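You operate a simulated robot arm through the tools that you are given. There is no shell and no other tool. Be economical: measure what you need, move in short steps, check, and stop when the job is done.

The job below is to be done with a simulated robot arm. You get a single attempt, and the scene is never put back.

TASK
Swap oxygen outlet 3's white dust plug for the oxygen test gauge.
Fine: shut the valve before you release the plug, lay it on the ledge under station 2, open the valve again and see the needle rise.
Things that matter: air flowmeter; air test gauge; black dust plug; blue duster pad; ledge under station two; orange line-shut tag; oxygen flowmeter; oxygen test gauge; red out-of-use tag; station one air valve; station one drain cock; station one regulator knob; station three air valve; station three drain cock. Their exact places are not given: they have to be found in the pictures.

It is judged by the outcome, as a careful person would: the job done as asked, and still so three seconds after it is handed in. It fails if anything else is knocked over, pushed out of place, dropped, spilled or broken.

THE ROBOT
A 7-joint arm with a two-finger parallel gripper on a trunk, on a base that drives. Base frame: it is fixed to the floor where the robot stands at the start and does not move with it; the origin is under the middle of the robot, x ahead of it, y to its left, z up. Lengths are in m, angles in degrees, forces in N, time in s.
With the tool pointing down near the work surface it reaches from about 0.3 to 0.72 m from the robot's upright axis, wherever it stands. Its first joint turns from -166.0 to 166.0 degrees. Places, roughly: air flowmeter [0.75, 1.25, 0.75]; air test gauge [0.75, 1, 0.75]; black dust plug [0.75, 1, 0.75]; ledge under station two [0.8, 0.8, 0.8]; orange line-shut tag [0.75, 1.5, 0.75]; red out-of-use tag [0.75, 1.5, 0.75]; station one air valve [0.9, 1.8, 1.3]; station one drain cock [0.9, 1.8, 1]; station one regulator knob [0.9, 1.7, 1.2]; station three air valve [0.9, 0.3, 1.3]; station three drain cock [0.9, 0.3, 1]; station three regulator knob [0.9, 0.2, 1.2]; station two air valve [0.9, 1, 1.3]; station two drain cock [0.9, 1.1, 1]; station two regulator knob [0.9, 0.9, 1.2]; white dust plug probe [0.9, -0.1, 1]. Payload 3.43 kg.
The tool frame sits at the grasp point between the pads (the TCP): z along the fingers, y along the line on which they close. The tips reach 0.034 m beyond it. The gripper opens to 0.128 m. The fingers are 0.024 m wide and 0.012 m thick; the gripper's body (0.048 by 0.13 m) begins 0.096 m behind the TCP.
Orientation is that of the tool frame in the base frame, as a unit quaternion [x, y, z, w]. With the fingers straight down and closing along the base's y, the tool's x points along the base's -x, its y along +y and its z along -z.

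THE INTERFACE
- The arm moves only by the tool arm_command. Its arguments are lists of equal length, an entry for each row: "translation": the shift along the tool's x, y, z in m, a list of three; "dr": the turn, a rotation vector about the tool's x, y, z in degrees, a list of three; "jaw": the finger opening in m, from 0 to 0.128. In form: {"translation": [[dx, dy, dz], ...], "dr": [[wx, wy, wz], ...], "jaw": [jaw, ...]}. A call has 1 to 10 rows; each row shifts and turns the commanded pose from where the row before left it, along the tool's axes as they then stand. Each row takes 0.2 s and may step no farther than 0.05 m and 8.6 degrees from the row before; otherwise, or with a gripper value out of range, the whole call is refused. Where a pose cannot be reached the arm comes as near as it can. A force on the tool above 40 N (or 10 N above the force at the start of the call, whichever is more), or a blocked arm, ends the call early, and 0.2 s more pass. The fingers move at their own pace (about 0.108 m/s each) and stop on an object; they squeeze with about 34 N. The grip force told is the motor's: it shows also when the fingers shut on nothing. Time passes only in rows, and 0.2 s behind the last, so rows that do not move let the fingers close. The reply holds the time, the measured pose of the TCP, the force on the tool along the base axes, the opening and the grip force, in the units named above and with some noise, with the torque about the TCP (base axes, N m) and any sound that the robot's microphone picked up, and new pictures: "views" is both (left out), scene, wrist or none.
- Cameras (640 x 400 px; columns grow to the right, rows downward): "scene" is now at [0.0018, 0.1486, 1.4654]; the picture's right is [0.08, -1.00, 0.00], its down [-0.39, -0.03, -0.92] and it looks along [0.92, 0.07, -0.39] (base axes); focal length 291 px, centre (320, 200). "wrist" rides on the gripper at [0.076, -0.011, -0.16] in the tool frame; the picture's right is [0.15, 0.99, 0.00], its down [-0.88, 0.13, -0.46] and it looks along [-0.45, 0.07, 0.89] (tool axes); focal length 234 px, centre (320, 200).
- lift_body(by): slides the trunk up (or, below 0, down) by that many m; the arm and the scene camera ride with it, the base frame stays. It gives what a move gives, with no picture.
- steer(legs): drives the robot by 1 to 6 legs, each [ahead, left, turn to the left] in m, m and degrees, along the robot's own axes; the way and the turn of a leg run together, so that a leg with both is an arc; at most 1.5 m and 180 degrees a leg. The arm and the cameras ride along, it lands a little off, and it stops where it bumps. It gives what a move gives, and a new picture of the scene camera.
- pan_tilt(pan, tilt): turns the head with the scene camera to pan (to the left, within 86 degrees either way) and tilt (down, from -29 to 69), counted from straight ahead of the robot. It gives what a move gives, and a new picture of the scene camera.
- probe_pixels(camera, pixels): for up to 12 pixels [column, row] of the newest picture of that camera ("zoom" is the newest enlarged one), the place [x, y, z] in the base frame of the surface seen there, good to about 0.002 m. No time passes.
- zoom(camera, box): a new picture of the part [left, top, right, bottom] of that camera's present view, enlarged. No time passes.
- finish_job(): hands the job in; it is judged then, once.

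Keep the steps short. Do not move on a guess: measure, check each grasp and each placing, and mend mistakes. In all there are 80 turns and 260 pictures (those below and enlarged ones count). Leave the gripper open and the arm clear of the work at the hand-in unless told otherwise, and finish with a single line.

The tools are called after "Emit:" as name(argument=value, ...) on one line, values as JSON. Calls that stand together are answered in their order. arm_command: Moves the arm, as the interface text tells. Its arguments: {"type":"object","properties":{"translation":{"type":"array"},"dr":{"type":"array"},"jaw":{"type":"array"},"views":{"type":"string","enum":["both","scene","wrist","none"]}},"required":["translation","dr","jaw"]} The other tools are called the same way: lift_body (by) slides the trunk up or down; steer (legs) drives the base; pan_tilt (pan, tilt) turns the head that bears the scene camera; probe_pixels (camera, pixels) gives the place of the surface under pixels of a picture; zoom (camera, box) takes an enlarged picture of a part of a camera's view; finish_job () hands the job in.

At the start:

```text
clock: 0.0
tool_pos: [0.3843, 0.1745, 1.3644]
tool_rot: [0.0, 1.0, 0.001, 0.001]
ft_force: [0.1, 0.5, -0.8]
torque: [0.02, 0.02, -0.01]
opening: 0.1278
grip_force: 0.0
trunk travel left (down, up): [-0.15, 0.174]
robot x, y, heading: [0.0023, 0.0057, -0.1]
head pan, tilt: [4.4, 23.1]
```

scene: 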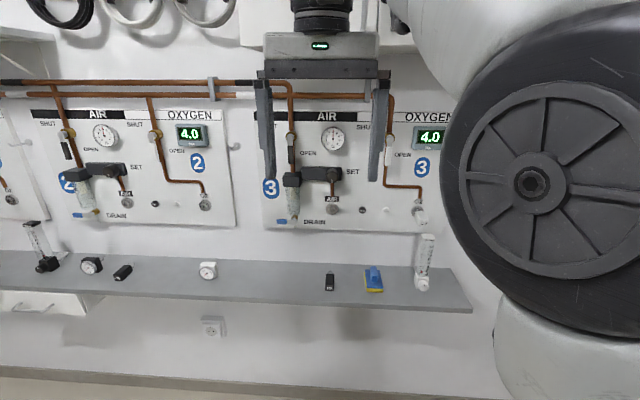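
wrist: 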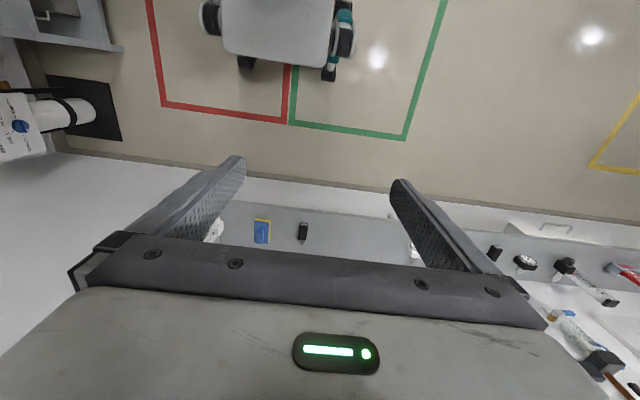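

The scene shows station 3 on the right, partly hidden by the arm. I'll zoom in on station 3's oxygen side and on the ledge.

Emit:
zoom(camera="scene", box=[240, 80, 480, 310])

Emit:
zoom(camera="scene", box=[0, 80, 240, 310])

```text
1.74 times, centred on (360, 195) of scene
```

zoom: 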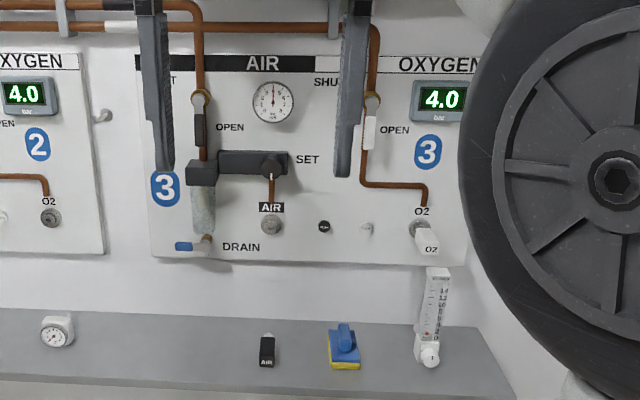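

```text
1.74 times, centred on (120, 195) of scene
```

zoom: 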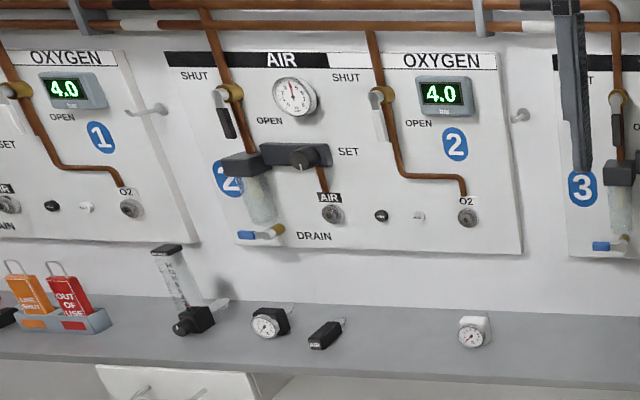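

The white gauge at (208,270) looks like the oxygen one. I'll measure the key points now.

Emit:
probe_pixels(camera="scene", pixels=[[390, 137], [389, 155], [419, 208], [421, 219], [334, 209], [362, 211], [424, 286], [208, 270], [205, 205], [374, 280], [430, 137], [200, 285]])

Emit:
zoom(camera="scene", box=[320, 160, 450, 240])

Emit:
zoom(camera="scene", box=[140, 100, 240, 220])

Emit:
zoom(camera="scene", box=[180, 250, 240, 290])

```text
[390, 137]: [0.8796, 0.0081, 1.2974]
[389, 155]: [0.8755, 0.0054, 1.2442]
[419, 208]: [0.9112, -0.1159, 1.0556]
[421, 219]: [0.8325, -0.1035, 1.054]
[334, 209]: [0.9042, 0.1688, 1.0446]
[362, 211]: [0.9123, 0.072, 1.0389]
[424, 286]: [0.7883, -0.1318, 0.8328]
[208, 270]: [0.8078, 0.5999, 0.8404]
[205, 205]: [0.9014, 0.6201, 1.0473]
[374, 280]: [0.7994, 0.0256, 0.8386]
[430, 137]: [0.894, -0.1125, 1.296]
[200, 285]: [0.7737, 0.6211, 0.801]
```

```text
4.92 times, centred on (385, 200) of scene
```

zoom: 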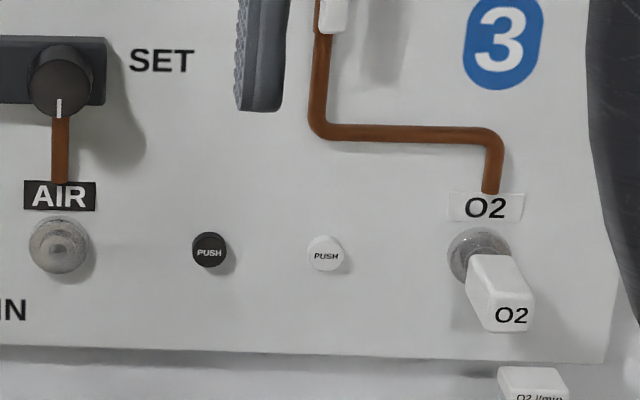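

```text
3.33 times, centred on (190, 160) of scene
```

zoom: 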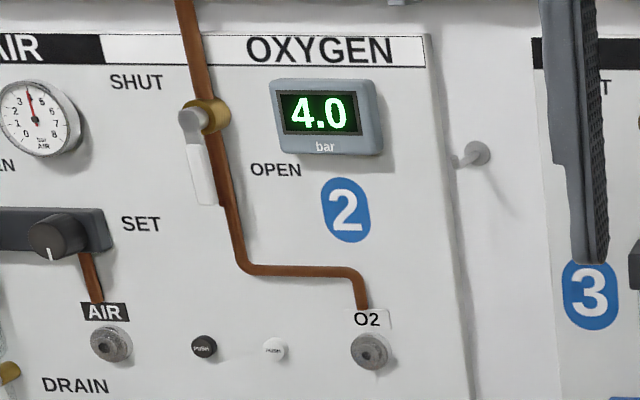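

```text
10.00 times, centred on (210, 270) of scene
```

zoom: 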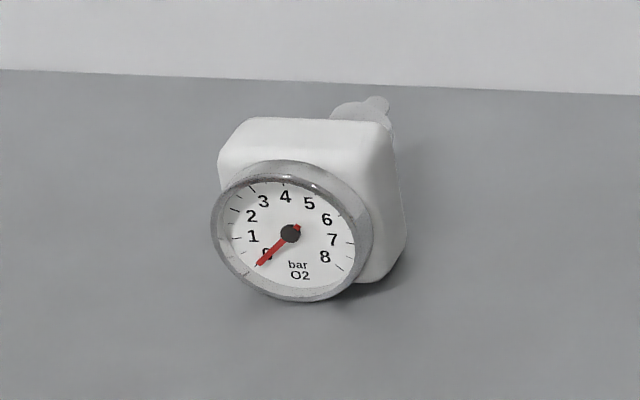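

The plug in station 3's O2 outlet is at about (0.83, -0.10, 1.05). The white PUSH button that releases it is at (0.912, 0.072, 1.039), and the O2 valve lever is at (0.88, 0.008, 1.30), hanging down (open). I'll drive 0.2 m ahead so these are in reach.

Emit:
steer(legs=[[0.2, 0.0, 0.0]])

```text
clock: 1.6
tool_pos: [0.5827, 0.1747, 1.3641]
tool_rot: [-0.001, 1.0, 0.002, 0.002]
ft_force: [0.3, -0.5, 0.4]
torque: [-0.01, 0.0, -0.01]
opening: 0.1281
grip_force: 0.0
trunk travel left (down, up): [-0.15, 0.174]
robot x, y, heading: [0.1989, 0.0045, 0.1]
head pan, tilt: [4.4, 23.1]
```

scene: 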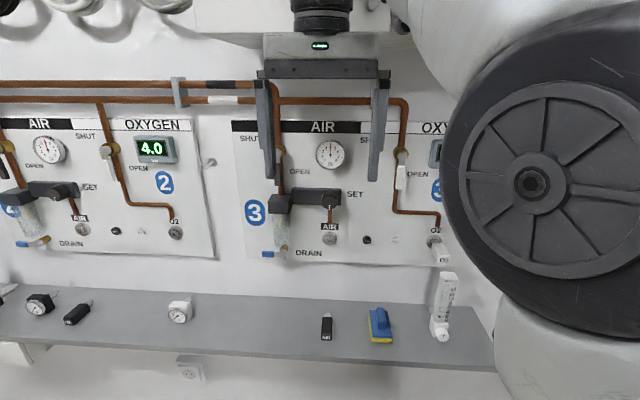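

The lever is at (402,175). I'll pitch the tool forward toward horizontal, turning about the TCP.

Emit:
arm_command(translation=[[0, 0, 0], [0, 0, 0], [0, 0, 0], [0, 0, 0], [0, 0, 0], [0, 0, 0], [0, 0, 0], [0, 0, 0], [0, 0, 0], [0, 0, 0]], dr=[[0, -8.5, 0], [0, -8.5, 0], [0, -8.5, 0], [0, -8.5, 0], [0, -8.5, 0], [0, -8.5, 0], [0, -8.5, 0], [0, -8.5, 0], [0, -8.5, 0], [0, -8.5, 0]], jaw=[0.128, 0.11, 0.09, 0.07, 0.06, 0.06, 0.06, 0.06, 0.06, 0.06])

```text
clock: 3.4
tool_pos: [0.6147, 0.0938, 1.359]
tool_rot: [0.088, 0.853, -0.005, 0.514]
ft_force: [0.1, -0.2, 0.4]
torque: [0.0, 0.0, -0.02]
opening: 0.06
grip_force: 0.0
trunk travel left (down, up): [-0.15, 0.174]
robot x, y, heading: [0.1985, 0.0016, -0.1]
head pan, tilt: [4.4, 23.1]
stopped in row 8: the arm was blocked; the commanded pose is now the measured one
```

scene: 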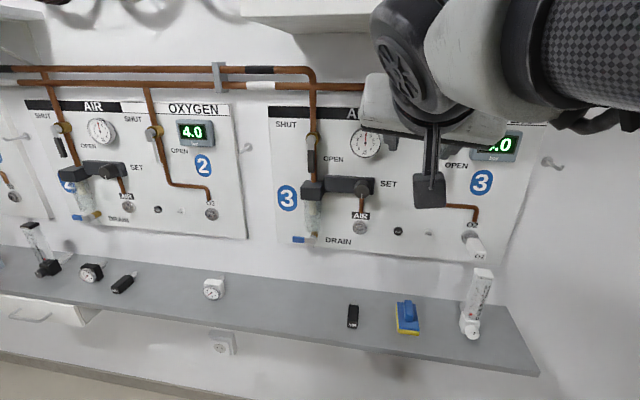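
wrist: 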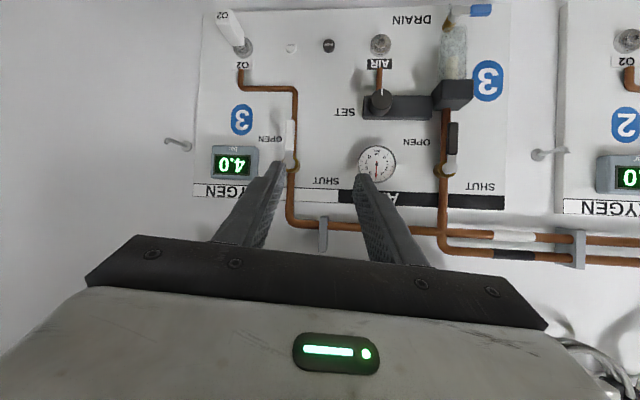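

The arm was blocked at row 8, and the scene view looks shifted. I'll check that the measurements still agree, and look at the clearance.

Emit:
probe_pixels(camera="scene", pixels=[[213, 288], [474, 246], [431, 232], [430, 188], [495, 148]])

Emit:
probe_pixels(camera="wrist", pixels=[[292, 160], [289, 130], [232, 32], [291, 46], [235, 160], [275, 140]])

Emit:
pan_tilt(pan=-10, tilt=20)

```text
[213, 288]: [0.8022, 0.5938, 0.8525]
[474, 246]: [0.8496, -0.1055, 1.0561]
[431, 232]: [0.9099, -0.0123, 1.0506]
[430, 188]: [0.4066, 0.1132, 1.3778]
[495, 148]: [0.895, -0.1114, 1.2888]
```

```text
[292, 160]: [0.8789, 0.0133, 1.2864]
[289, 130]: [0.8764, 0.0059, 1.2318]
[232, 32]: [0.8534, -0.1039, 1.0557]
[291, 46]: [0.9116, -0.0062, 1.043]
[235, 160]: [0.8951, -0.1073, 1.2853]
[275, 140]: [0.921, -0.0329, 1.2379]
```

```text
clock: 4.1
tool_pos: [0.6152, 0.094, 1.3586]
tool_rot: [0.088, 0.854, -0.005, 0.513]
ft_force: [0.7, -0.2, -0.5]
torque: [-0.01, -0.01, -0.05]
opening: 0.0598
grip_force: 0.1
trunk travel left (down, up): [-0.15, 0.174]
robot x, y, heading: [0.1981, -0.0019, 0.1]
head pan, tilt: [-10.0, 20.0]
```

scene: 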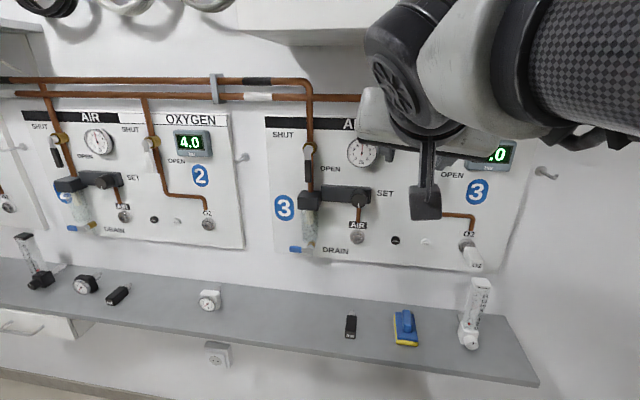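

The measurements agree. The white PUSH button is at (0.912, -0.006, 1.043); the one I probed before was the black button. The valve lever runs from about z 1.29 to 1.23 at y ≈ 0.008. The arm was likely folded too close, so I'll move out to a standoff in front of the lever and then level the tool.

Emit:
arm_command(translation=[[0.0021, -0.0119, 0.0326], [0.0021, -0.0119, 0.0326], [0.0021, -0.0119, 0.0326], [0.0021, -0.0119, 0.0326], [0.0021, -0.0119, 0.0326], [0.0021, -0.0119, 0.0326], [0, 0, 0], [0, 0, 0]], dr=[[0, 0, 0], [0, 0, 0], [0, 0, 0], [0, 0, 0], [0, 0, 0], [0, 0, 0], [-2.85, -6.5, -4.15], [-2.85, -6.5, -4.15]], jaw=[0.06, 0.06, 0.06, 0.06, 0.06, 0.06, 0.06, 0.06])

```text
clock: 6.1
tool_pos: [0.7773, -0.0113, 1.2169]
tool_rot: [0.031, 0.81, 0.031, 0.585]
ft_force: [0.2, -0.8, 0.6]
torque: [0.03, -0.01, 0.06]
opening: 0.06
grip_force: 0.0
trunk travel left (down, up): [-0.15, 0.174]
robot x, y, heading: [0.1949, -0.0032, 0.0]
head pan, tilt: [-10.0, 20.0]
stopped in row 8: the arm was blocked; the commanded pose is now the measured one
```

scene: 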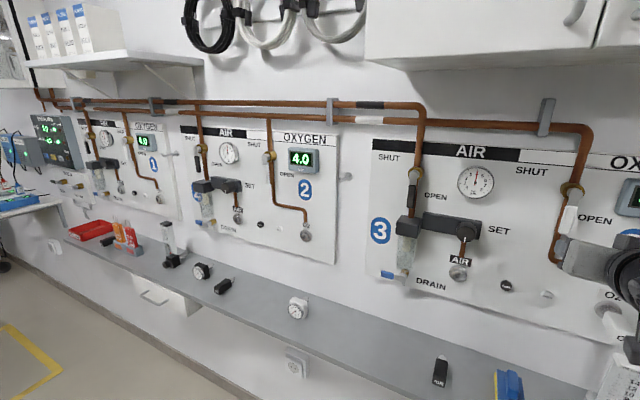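
wrist: 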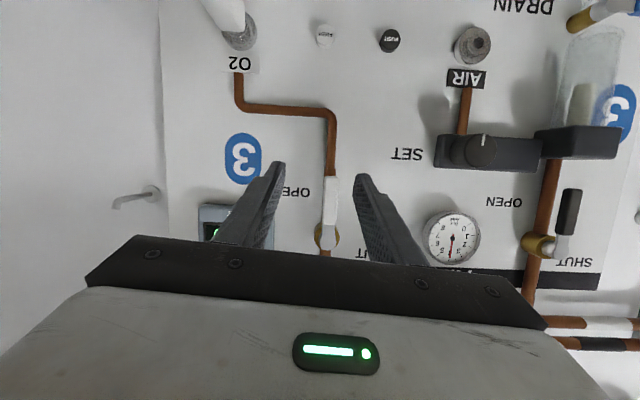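

The tool now points about 18° below horizontal, which is good enough. In the wrist view the lever is at (331,195) between the fingers, with the pipe behind it. I'll measure the lever's outline and the depth of the pipe.

Emit:
zoom(camera="wrist", box=[260, 120, 400, 270])

Emit:
zoom(camera="scene", box=[500, 140, 640, 280])

Emit:
probe_pixels(camera="wrist", pixels=[[331, 180], [326, 195], [331, 195], [337, 195], [331, 215], [331, 232], [329, 240], [332, 165], [325, 222], [338, 222], [320, 235]])

```text
2.67 times, centred on (330, 195) of wrist
```

zoom: 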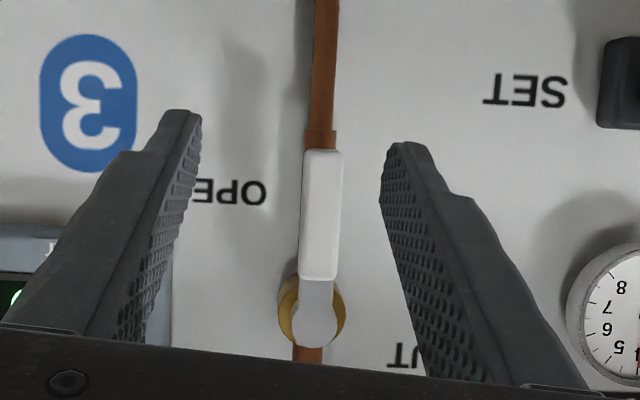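

```text
2.86 times, centred on (570, 210) of scene
```

zoom: 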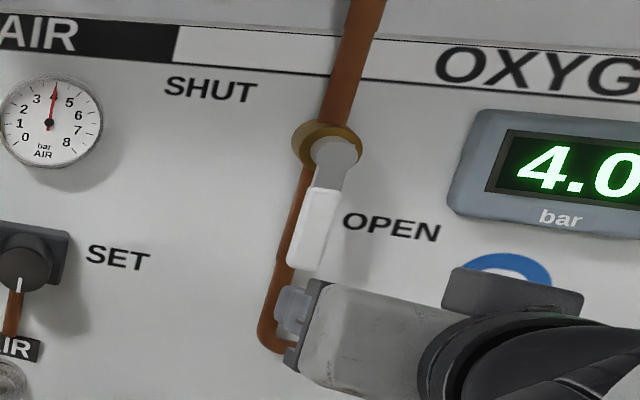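

```text
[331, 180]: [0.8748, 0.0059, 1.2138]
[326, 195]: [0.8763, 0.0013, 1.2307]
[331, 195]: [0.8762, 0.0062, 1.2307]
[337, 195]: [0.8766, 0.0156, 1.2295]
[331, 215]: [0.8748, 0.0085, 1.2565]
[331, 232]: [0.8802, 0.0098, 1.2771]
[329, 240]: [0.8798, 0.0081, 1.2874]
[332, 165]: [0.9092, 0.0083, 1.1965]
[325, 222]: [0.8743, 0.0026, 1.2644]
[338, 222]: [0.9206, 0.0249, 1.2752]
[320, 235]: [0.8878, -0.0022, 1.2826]
```

The lever spans z 1.21–1.29, centred on y 0.008, with its front at x 0.875. The pipe face is at x 0.909. I'll close the fingers, shift to the right of the lever, and advance until the tips sit beside it at x ≈ 0.89.

Emit:
arm_command(translation=[[0, 0, 0], [-0.0254, -0.0177, -0.0082], [0, 0, 0], [-0.0132, 0.0006, 0.0399], [-0.0132, 0.0006, 0.0399]], dr=[[0, 0, 0], [0, 0, 0], [0, 0, 0], [0, 0, 0], [0, 0, 0]], jaw=[0.0, 0.0, 0.0, 0.0, 0.0])

```text
clock: 7.3
tool_pos: [0.8604, -0.0282, 1.2465]
tool_rot: [0.027, 0.808, 0.026, 0.588]
ft_force: [0.0, -0.2, 0.0]
torque: [-0.01, 0.05, -0.01]
opening: 0.0001
grip_force: 32.9
trunk travel left (down, up): [-0.15, 0.174]
robot x, y, heading: [0.197, 0.0017, -0.1]
head pan, tilt: [-10.0, 20.0]
```

scene: 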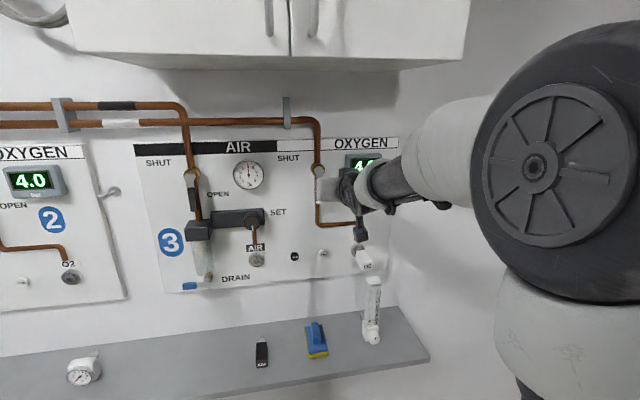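
wrist: 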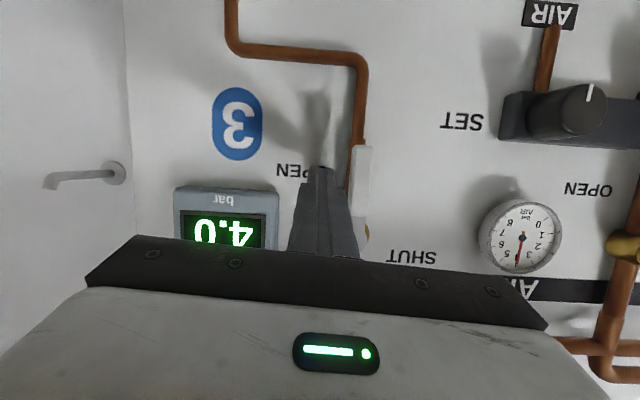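

The closed fingers are just right of the lever in the wrist view, clear of everything and reading 0 N. I'll push the lever along its arc towards SHUT, to the left. The first four steps take it to about 60°.

Emit:
arm_command(translation=[[0.0056, 0.0282, 0.0014], [0.0012, 0.0142, 0.0002], [-0.0024, 0.014, -0.001], [-0.0057, 0.0127, -0.002]], dr=[[0, 0, 0], [0, 0, 0], [0, 0, 0], [0, 0, 0]], jaw=[0.0, 0.0, 0.0, 0.0])

```text
clock: 8.3
tool_pos: [0.8594, 0.0411, 1.2529]
tool_rot: [0.026, 0.809, 0.027, 0.587]
ft_force: [-1.2, -1.1, -1.2]
torque: [-0.01, -0.02, 0.03]
opening: 0.0
grip_force: 33.6
trunk travel left (down, up): [-0.15, 0.174]
robot x, y, heading: [0.197, -0.0011, 0.3]
head pan, tilt: [-10.0, 20.0]
```

scene: 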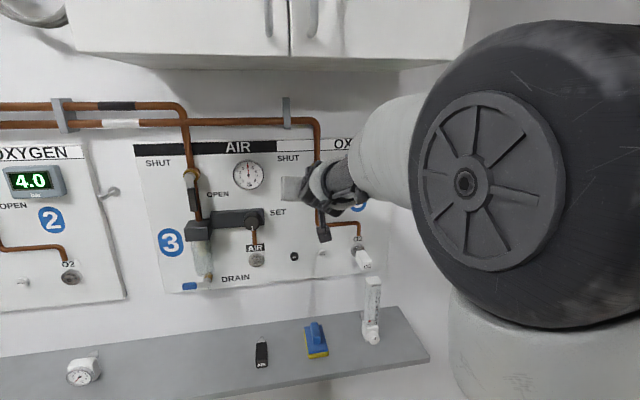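
wrist: 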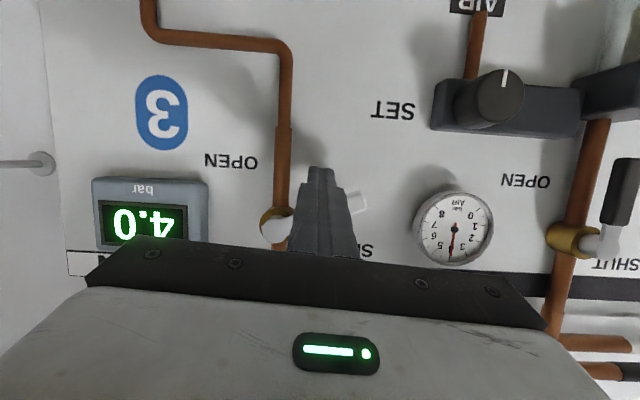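

The lever is moving well. I'll carry on to 90°.

Emit:
arm_command(translation=[[-0.0088, 0.0108, -0.003], [-0.0111, 0.008, -0.0037], [-0.006, 0.0015, -0.002]], dr=[[0, 0, 0], [0, 0, 0], [0, 0, 0]], jaw=[0.0, 0.0, 0.0])

Emit:
zoom(camera="wrist", box=[220, 130, 420, 280])

```text
clock: 9.1
tool_pos: [0.8591, 0.0567, 1.2736]
tool_rot: [0.028, 0.812, 0.025, 0.583]
ft_force: [-12.0, -7.4, -31.9]
torque: [0.11, 0.38, 0.2]
opening: 0.0
grip_force: 33.0
trunk travel left (down, up): [-0.15, 0.174]
robot x, y, heading: [0.1987, -0.0037, -0.3]
head pan, tilt: [-10.0, 20.0]
```

scene: 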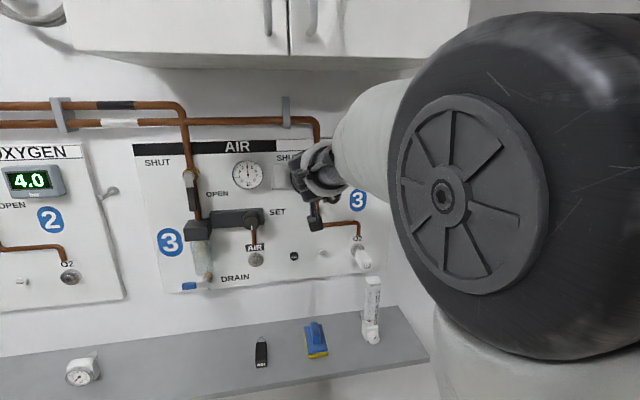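
wrist: 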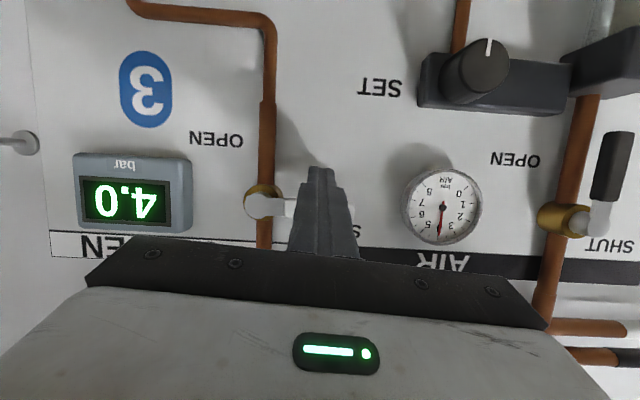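

```text
2.67 times, centred on (320, 205) of wrist
```

zoom: 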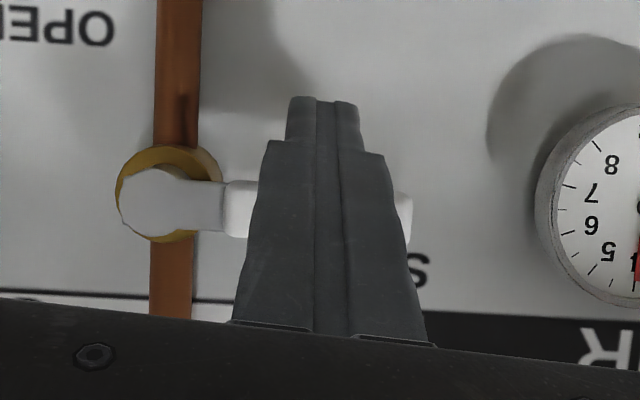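

The lever is horizontal and against its stop: the force is up to 32 N and it points at SHUT. I'll ease off downward and back straight out.

Emit:
arm_command(translation=[[0.0142, -0.0011, 0.0046], [0.0123, -0.0005, -0.038], [0.0123, -0.0005, -0.038], [0, 0, 0]], dr=[[0, 0, 0], [0, 0, 0], [0, 0, 0], [0, 0, 0]], jaw=[0.0, 0.0, 0.0, 0.0], views="wrist")

Emit:
lift_body(by=-0.149)

```text
clock: 10.1
tool_pos: [0.779, 0.0577, 1.27]
tool_rot: [0.027, 0.807, 0.026, 0.589]
ft_force: [0.0, -0.2, 0.3]
torque: [0.03, 0.0, -0.03]
opening: 0.0
grip_force: 33.3
trunk travel left (down, up): [-0.15, 0.174]
robot x, y, heading: [0.2005, 0.0007, -0.0]
head pan, tilt: [-10.0, 20.0]
```

wrist: 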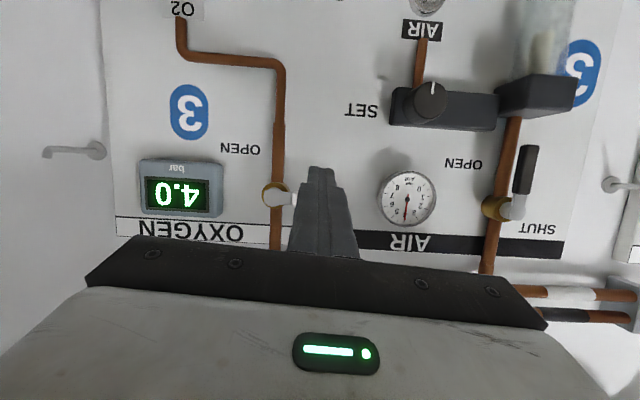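

```text
clock: 11.9
tool_pos: [0.7793, 0.0582, 1.1191]
tool_rot: [0.028, 0.808, 0.026, 0.588]
ft_force: [0.5, 0.1, -0.4]
torque: [0.0, -0.04, -0.01]
opening: 0.0
grip_force: 33.3
trunk travel left (down, up): [-0.001, 0.323]
robot x, y, heading: [0.2014, 0.0022, -0.1]
head pan, tilt: [-10.0, 20.0]
```

Now I'll move the closed fingers in front of the white PUSH button, keeping the tips well short of it.

Emit:
arm_command(translation=[[0.0201, -0.023, 0.0138], [0.0201, -0.023, 0.0138], [0.0201, -0.023, 0.0138]], dr=[[0, 0, 0], [0, 0, 0], [0, 0, 0]], jaw=[0.0, 0.0, 0.0])

```text
clock: 12.7
tool_pos: [0.7982, -0.0073, 1.0424]
tool_rot: [0.027, 0.808, 0.027, 0.587]
ft_force: [-0.1, 0.3, -0.4]
torque: [0.0, 0.02, -0.02]
opening: 0.0
grip_force: 32.9
trunk travel left (down, up): [-0.001, 0.323]
robot x, y, heading: [0.1987, 0.0015, 0.2]
head pan, tilt: [-10.0, 20.0]
```

scene: 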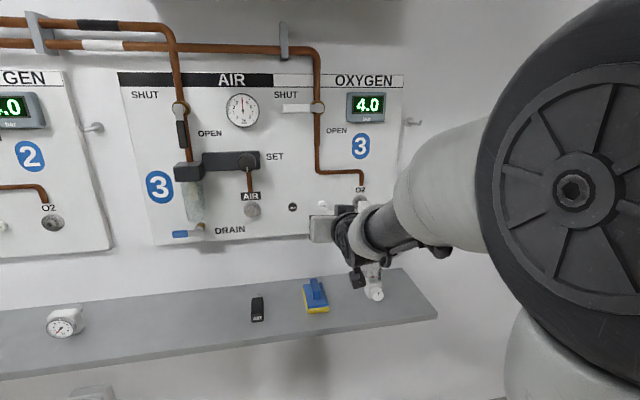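
wrist: 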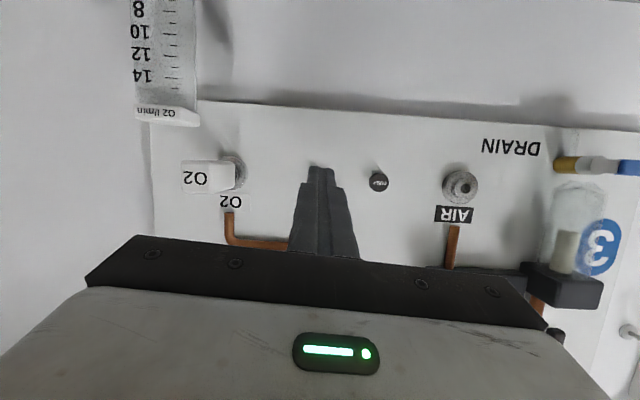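

The scene shows the lever horizontal at SHUT. Before pressing, I'll check exactly where the button, the plug and the flowmeter beside them are.

Emit:
zoom(camera="scene", box=[270, 170, 410, 310])

Emit:
probe_pixels(camera="wrist", pixels=[[378, 182], [186, 178], [200, 178], [225, 177], [213, 163], [213, 191], [168, 113], [240, 165], [210, 178]])

Emit:
zoom(camera="wrist", box=[130, 100, 350, 260])

```text
2.86 times, centred on (340, 240) of scene
```

zoom: 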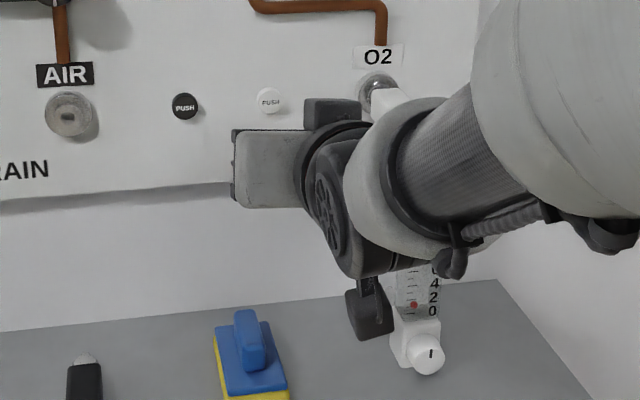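

```text
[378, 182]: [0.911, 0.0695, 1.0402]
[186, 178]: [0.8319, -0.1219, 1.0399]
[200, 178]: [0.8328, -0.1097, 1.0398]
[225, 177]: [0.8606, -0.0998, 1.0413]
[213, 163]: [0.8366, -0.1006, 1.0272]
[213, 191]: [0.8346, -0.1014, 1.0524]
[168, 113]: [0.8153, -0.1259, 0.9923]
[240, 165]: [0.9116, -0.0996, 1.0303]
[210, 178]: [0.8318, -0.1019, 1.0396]
```

```text
2.50 times, centred on (240, 180) of wrist
```

zoom: 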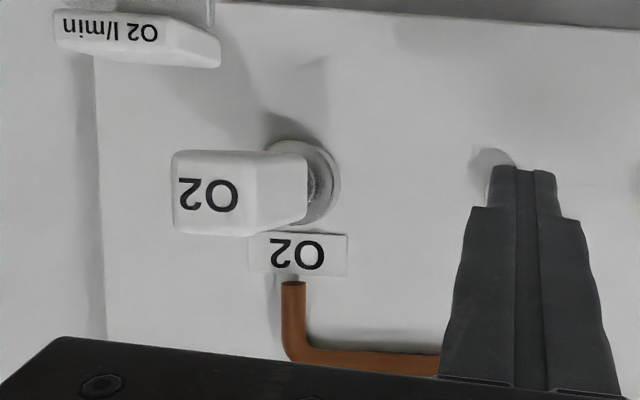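

Emit:
probe_pixels(camera="scene", pixels=[[357, 279], [352, 273], [365, 268], [376, 293], [322, 205], [345, 235]])

```text
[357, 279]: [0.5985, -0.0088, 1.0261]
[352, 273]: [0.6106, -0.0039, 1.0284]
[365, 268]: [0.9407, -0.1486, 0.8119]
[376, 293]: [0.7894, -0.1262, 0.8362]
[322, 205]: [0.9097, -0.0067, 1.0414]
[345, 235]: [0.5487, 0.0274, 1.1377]
```

The button is at (0.910, -0.0065, 1.0415) and the fingers are lined up with it. I'll advance to about 1 cm short, then press in small steps while watching the plug.

Emit:
arm_command(translation=[[-0.0107, 0.0005, 0.0333], [-0.0107, 0.0005, 0.0333], [-0.0015, 0, 0.0048], [-0.0015, 0, 0.0048]], dr=[[0, 0, 0], [0, 0, 0], [0, 0, 0], [0, 0, 0]], jaw=[0.0, 0.0, 0.0, 0.0])

```text
clock: 13.7
tool_pos: [0.879, -0.0058, 1.0427]
tool_rot: [0.026, 0.809, 0.028, 0.587]
ft_force: [-6.9, 1.8, 1.2]
torque: [0.0, -0.03, 0.09]
opening: 0.0002
grip_force: 33.0
trunk travel left (down, up): [-0.001, 0.323]
robot x, y, heading: [0.1959, 0.002, 0.2]
head pan, tilt: [-10.0, 20.0]
heard: click
```

scene: 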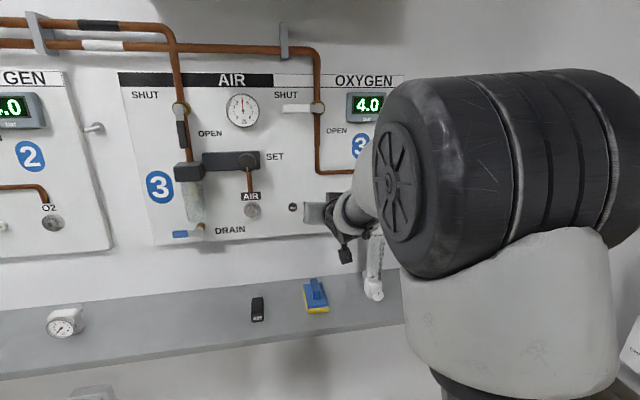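
wrist: 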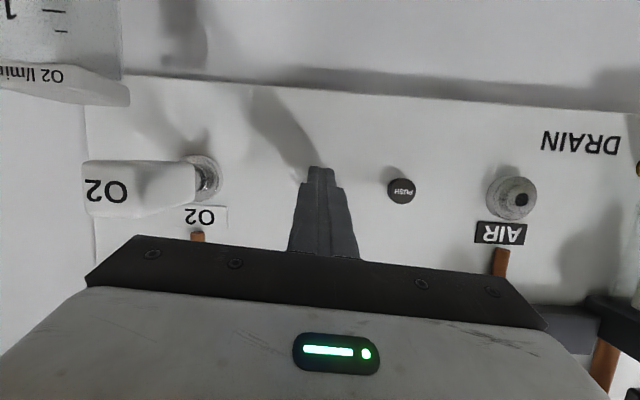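

I heard a click at about 7 N. I'll check whether the plug has come out at all.

Emit:
probe_pixels(camera="wrist", pixels=[[90, 190], [105, 190], [150, 190], [180, 185], [205, 175]])

Emit:
zoom(camera="wrist", box=[60, 100, 280, 260])

```text
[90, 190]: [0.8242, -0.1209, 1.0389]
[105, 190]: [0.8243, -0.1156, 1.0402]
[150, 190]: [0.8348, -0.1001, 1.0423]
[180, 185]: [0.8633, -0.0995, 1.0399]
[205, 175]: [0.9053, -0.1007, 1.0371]
```

```text
2.50 times, centred on (170, 180) of wrist
```

zoom: 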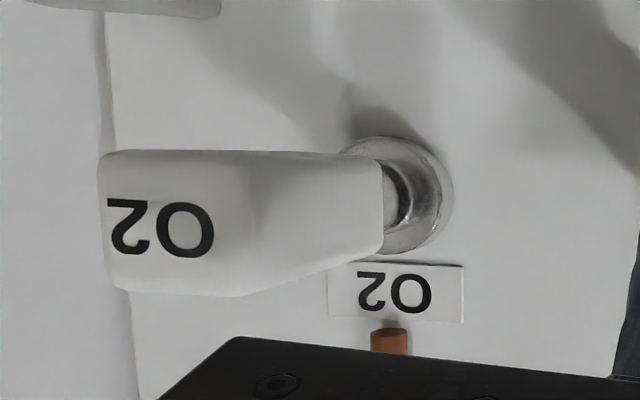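

The plug has popped out about 8 mm (its end went from x 0.832 to 0.824) and still sits in the outlet. I'll back straight off, shift right in front of the plug and open the jaw.

Emit:
arm_command(translation=[[0.0122, -0.0005, -0.0377], [0.0122, -0.0005, -0.0377], [0.0122, -0.0005, -0.0377], [-0.0054, -0.035, -0.0013], [-0.0054, -0.035, -0.0013], [-0.0054, -0.035, -0.0013], [0, 0, 0]], dr=[[0, 0, 0], [0, 0, 0], [0, 0, 0], [0, 0, 0], [0, 0, 0], [0, 0, 0], [0, 0, -4.2]], jaw=[0.0, 0.0, 0.0, 0.02, 0.04, 0.06, 0.06])

```text
clock: 15.3
tool_pos: [0.7621, -0.1123, 1.0527]
tool_rot: [-0.003, 0.808, 0.005, 0.589]
ft_force: [-0.4, -0.7, -0.4]
torque: [0.0, -0.03, -0.01]
opening: 0.0601
grip_force: 0.0
trunk travel left (down, up): [-0.001, 0.323]
robot x, y, heading: [0.203, 0.0008, -0.2]
head pan, tilt: [-10.0, 20.0]
```

scene: 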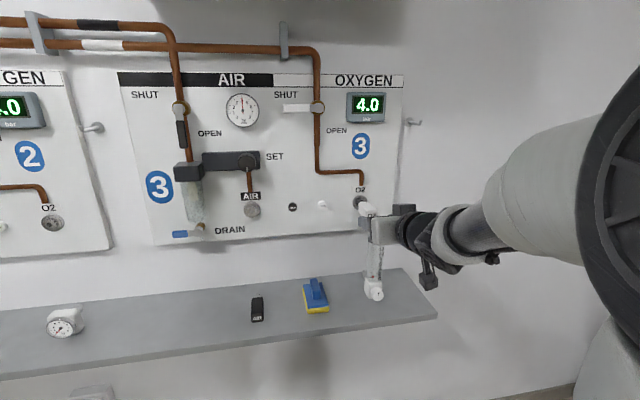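
wrist: 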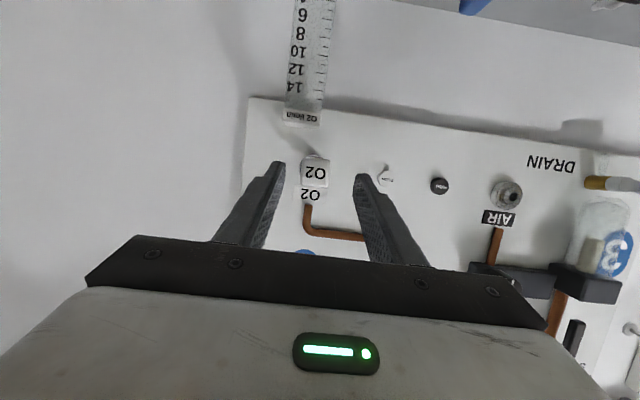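

The plug shows between the fingers at (315,175). I'll measure its edges.

Emit:
probe_pixels(camera="wrist", pixels=[[303, 174], [315, 172], [326, 174], [315, 186], [315, 160], [300, 118], [318, 118]])

Emit:
zoom(camera="wrist", box=[230, 110, 400, 250])

Emit:
zoom(camera="scene", box=[330, 170, 450, 310])

```text
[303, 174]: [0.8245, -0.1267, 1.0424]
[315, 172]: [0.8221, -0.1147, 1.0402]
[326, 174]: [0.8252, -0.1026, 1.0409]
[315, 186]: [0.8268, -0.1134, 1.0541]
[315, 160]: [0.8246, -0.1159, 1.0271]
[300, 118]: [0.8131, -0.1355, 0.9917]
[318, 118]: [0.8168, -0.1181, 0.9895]
```

```text
2.86 times, centred on (315, 180) of wrist
```

zoom: 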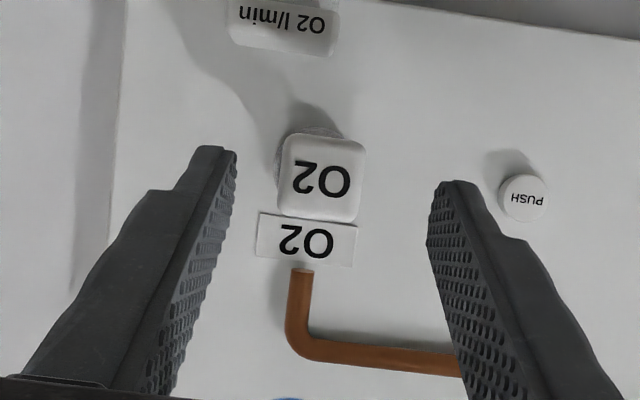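

```text
2.86 times, centred on (390, 240) of scene
```

zoom: 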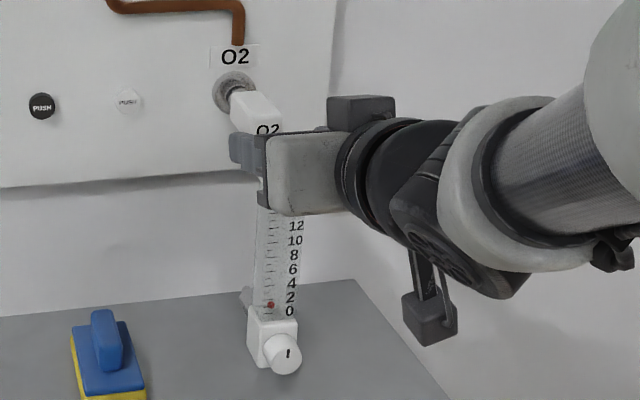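

The plug's centre is at y -0.115, z 1.040, about 27 mm square. I'll advance over it, gripping slightly above centre, and close.

Emit:
arm_command(translation=[[-0.0103, -0.0018, 0.0335], [-0.0103, -0.0018, 0.0335], [0, 0, 0], [0, 0, 0], [0, 0, 0]], dr=[[0, 0, 0], [0, 0, 0], [0, 0, 0], [0, 0, 0], [0, 0, 0]], jaw=[0.06, 0.06, 0.02, 0.02, 0.02])

```text
clock: 16.5
tool_pos: [0.8307, -0.1165, 1.0515]
tool_rot: [-0.001, 0.809, 0.004, 0.587]
ft_force: [1.4, -1.0, -0.4]
torque: [-0.01, 0.04, -0.13]
opening: 0.0293
grip_force: 34.3
trunk travel left (down, up): [-0.001, 0.323]
robot x, y, heading: [0.1948, -0.0015, 0.0]
head pan, tilt: [-10.0, 20.0]
```

scene: 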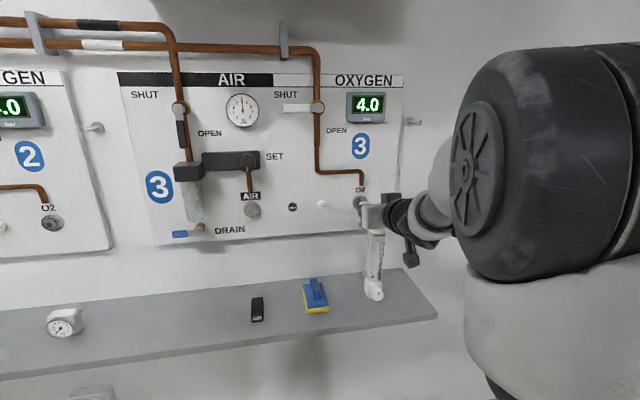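
wrist: 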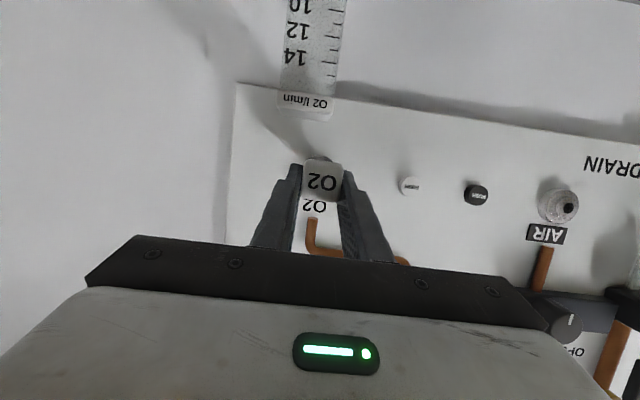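

It's gripped, with an opening of 29 mm. I'll pull straight out along -x.

Emit:
arm_command(translation=[[0.0031, 0, -0.0095], [0.0046, 0, -0.0143], [0.0061, 0, -0.019], [0.0077, 0, -0.0238], [0.0061, 0, -0.019]], dr=[[0, 0, 0], [0, 0, 0], [0, 0, 0], [0, 0, 0], [0, 0, 0]], jaw=[0.02, 0.02, 0.02, 0.02, 0.02])

Emit:
zoom(camera="scene", box=[310, 160, 450, 300])

```text
clock: 17.7
tool_pos: [0.7408, -0.1149, 1.0515]
tool_rot: [-0.003, 0.809, 0.005, 0.588]
ft_force: [1.1, 0.2, -0.3]
torque: [0.05, -0.01, 0.0]
opening: 0.0291
grip_force: 33.6
trunk travel left (down, up): [-0.001, 0.323]
robot x, y, heading: [0.1969, 0.0016, 0.1]
head pan, tilt: [-10.0, 20.0]
```

scene: 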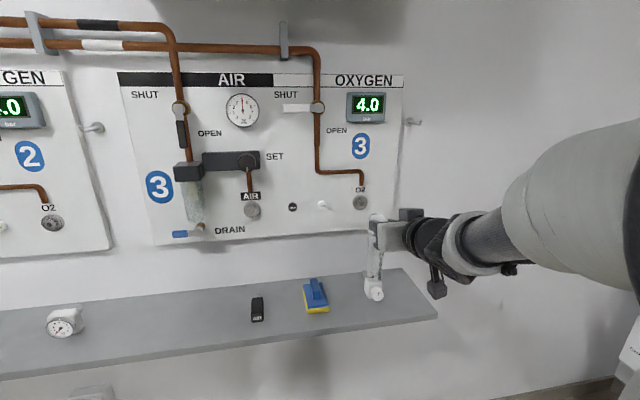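
wrist: 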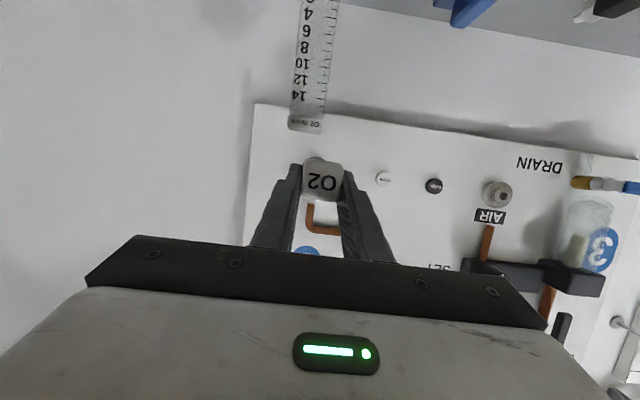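

```text
2.86 times, centred on (380, 230) of scene
```

zoom: 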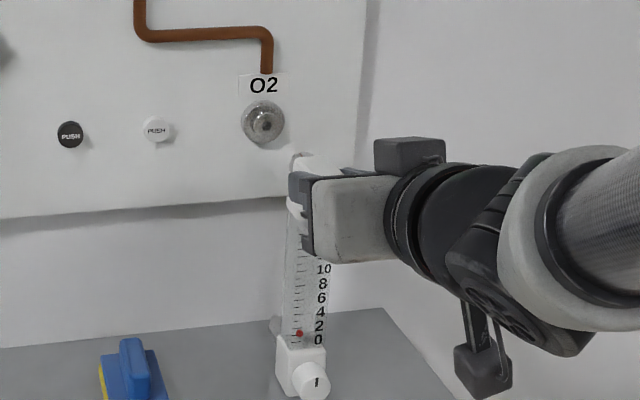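

The plug is out and the outlet is empty. I'll measure the outlet's centre and the gauge for later, then back away and drive left to station 2.

Emit:
probe_pixels(camera="zoom", pixels=[[264, 123], [246, 123], [282, 123], [264, 106], [264, 140]])

Emit:
steer(legs=[[-0.15, 0, 0], [0, 0.87, 0]])

Emit:
pan_tilt(pan=0, tilt=35)

```text
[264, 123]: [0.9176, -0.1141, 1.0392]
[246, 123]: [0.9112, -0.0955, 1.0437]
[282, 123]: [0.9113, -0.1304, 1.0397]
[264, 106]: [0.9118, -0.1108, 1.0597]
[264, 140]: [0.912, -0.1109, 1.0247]
```

```text
clock: 27.5
tool_pos: [0.5906, 0.7758, 1.0513]
tool_rot: [-0.005, 0.809, 0.007, 0.588]
ft_force: [-0.1, -0.2, 0.3]
torque: [0.0, 0.05, -0.02]
opening: 0.029
grip_force: 33.6
trunk travel left (down, up): [-0.001, 0.323]
robot x, y, heading: [0.05, 0.8896, 0.2]
head pan, tilt: [-10.0, 20.0]
```

scene: 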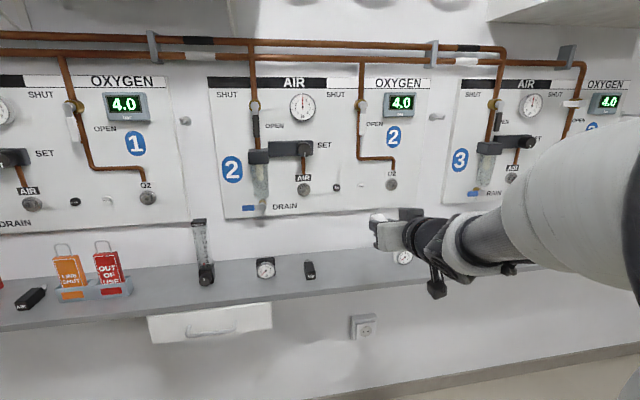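

```text
clock: 28.3
tool_pos: [0.5902, 0.7764, 1.0516]
tool_rot: [-0.005, 0.809, 0.007, 0.588]
ft_force: [-0.1, 0.2, -0.2]
torque: [0.03, 0.01, 0.03]
opening: 0.0291
grip_force: 34.3
trunk travel left (down, up): [-0.001, 0.323]
robot x, y, heading: [0.0475, 0.8859, 0.4]
head pan, tilt: [0.0, 35.0]
```

scene: 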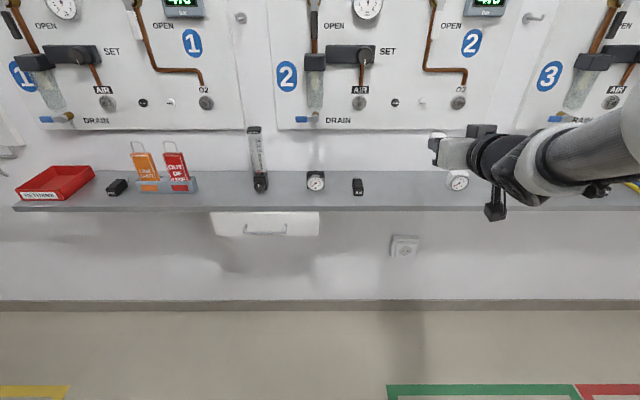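

There is free ledge between the black plug (358,186) and the white gauge (457,180). I'll measure it.

Emit:
probe_pixels(camera="scene", pixels=[[358, 186], [457, 180], [410, 180], [400, 206], [400, 174], [420, 190], [276, 110], [510, 100], [435, 137]])

Emit:
zoom(camera="scene", box=[330, 110, 550, 240])

```text
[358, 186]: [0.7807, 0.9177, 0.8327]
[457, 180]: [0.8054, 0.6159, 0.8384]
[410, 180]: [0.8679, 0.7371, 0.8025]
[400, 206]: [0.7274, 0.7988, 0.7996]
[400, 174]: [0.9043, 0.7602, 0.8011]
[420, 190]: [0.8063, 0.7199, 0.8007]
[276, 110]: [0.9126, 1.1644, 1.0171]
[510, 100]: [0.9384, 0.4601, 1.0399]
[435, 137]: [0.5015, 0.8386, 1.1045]
```

```text
2.91 times, centred on (440, 175) of scene
```

zoom: 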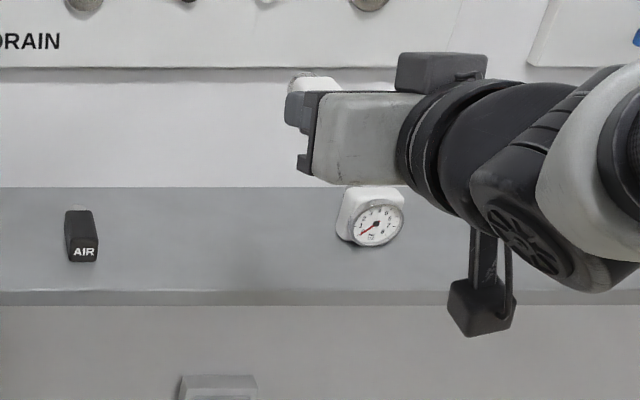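

The ledge top is at z 0.801 and runs x 0.727–0.92. The spot at y ≈ 0.776 is clear: the gauge is at y 0.61 and the black plug at 0.92. I'll drive ahead 0.15, then lower the arm.

Emit:
steer(legs=[[0.15, 0, 0]])

Emit:
arm_command(translation=[[0.0381, 0, 0.0122], [0.0381, 0, 0.0122], [0.0381, 0, 0.0122], [0.0381, 0, 0.0122]], dr=[[0, 0, 0], [0, 0, 0], [0, 0, 0], [0, 0, 0]], jaw=[0.02, 0.02, 0.02, 0.02])

```text
clock: 29.7
tool_pos: [0.7426, 0.7778, 1.051]
tool_rot: [-0.005, 0.808, 0.007, 0.589]
ft_force: [-0.5, -0.8, -1.4]
torque: [-0.01, 0.02, 0.0]
opening: 0.0293
grip_force: 34.4
trunk travel left (down, up): [-0.001, 0.323]
robot x, y, heading: [0.1958, 0.891, 0.5]
head pan, tilt: [0.0, 35.0]
```

scene: 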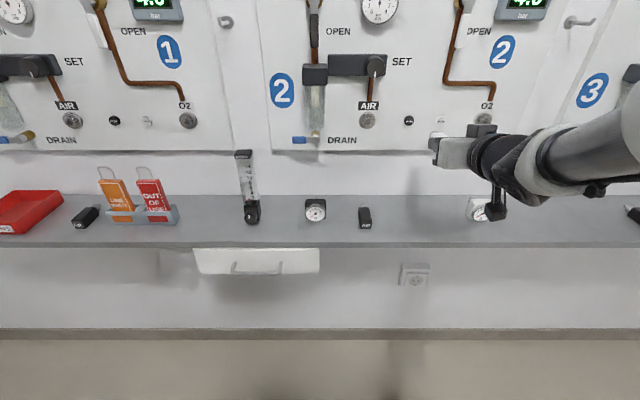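

```text
clock: 30.7
tool_pos: [0.7401, 0.7811, 0.8903]
tool_rot: [-0.004, 0.809, 0.006, 0.588]
ft_force: [0.3, -0.1, -0.6]
torque: [0.03, 0.02, 0.0]
opening: 0.0294
grip_force: 34.0
trunk travel left (down, up): [-0.001, 0.323]
robot x, y, heading: [0.2, 0.8913, 0.5]
head pan, tilt: [0.0, 35.0]
```

scene: 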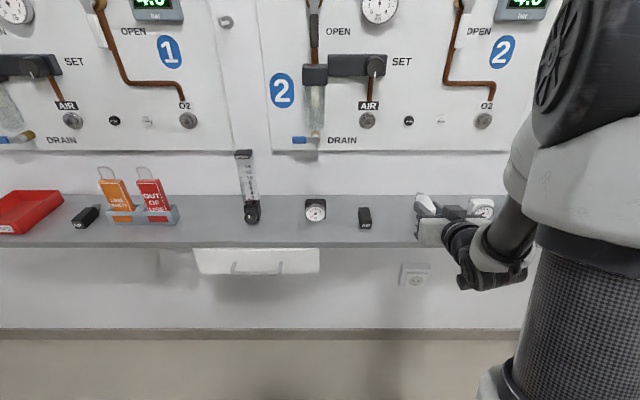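
wrist: 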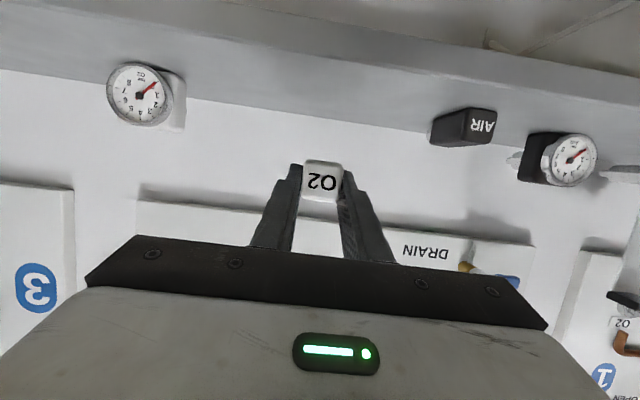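

All clear. I'll move 4 cm further over the ledge and lower to about 1 cm above contact.

Emit:
arm_command(translation=[[0.0177, 0, 0.0267], [0.0177, 0, 0.0267], [0.0029, 0, 0.0009], [0, 0, 0]], dr=[[0, 0, 0], [0, 0, 0], [0, 0, 0], [0, 0, 0]], jaw=[0.02, 0.02, 0.02, 0.02])

Emit:
zoom(camera="scene", box=[370, 160, 530, 280])

```text
clock: 31.7
tool_pos: [0.7808, 0.78, 0.8375]
tool_rot: [-0.005, 0.808, 0.007, 0.589]
ft_force: [0.4, -0.3, -1.0]
torque: [0.04, 0.04, -0.01]
opening: 0.029
grip_force: 34.1
trunk travel left (down, up): [-0.001, 0.323]
robot x, y, heading: [0.1997, 0.8883, 0.4]
head pan, tilt: [0.0, 35.0]
```

scene: 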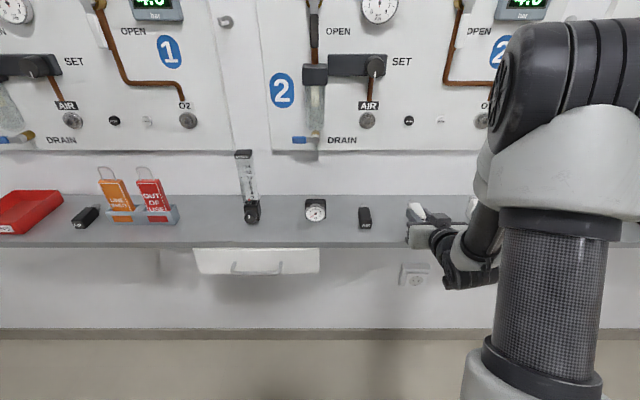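
wrist: 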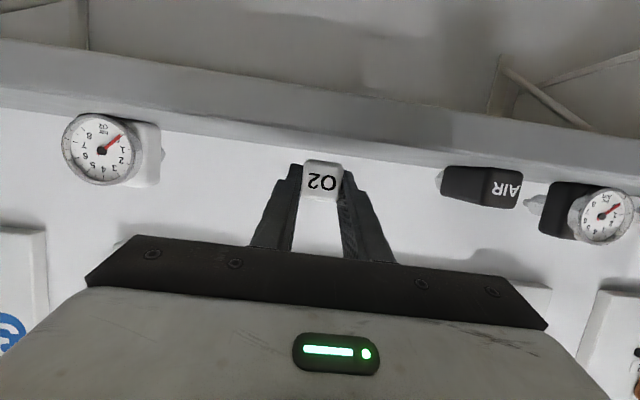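

```text
3.33 times, centred on (450, 220) of scene
```

zoom: 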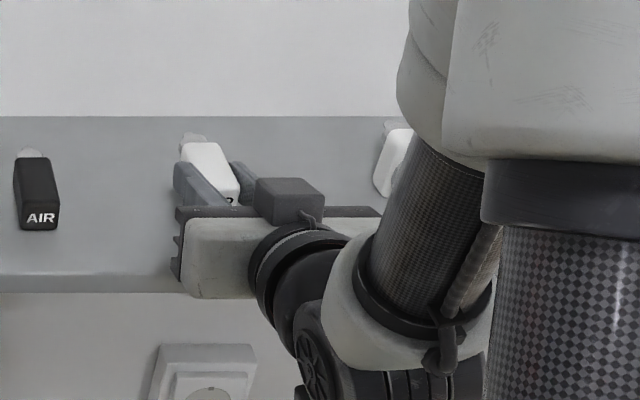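

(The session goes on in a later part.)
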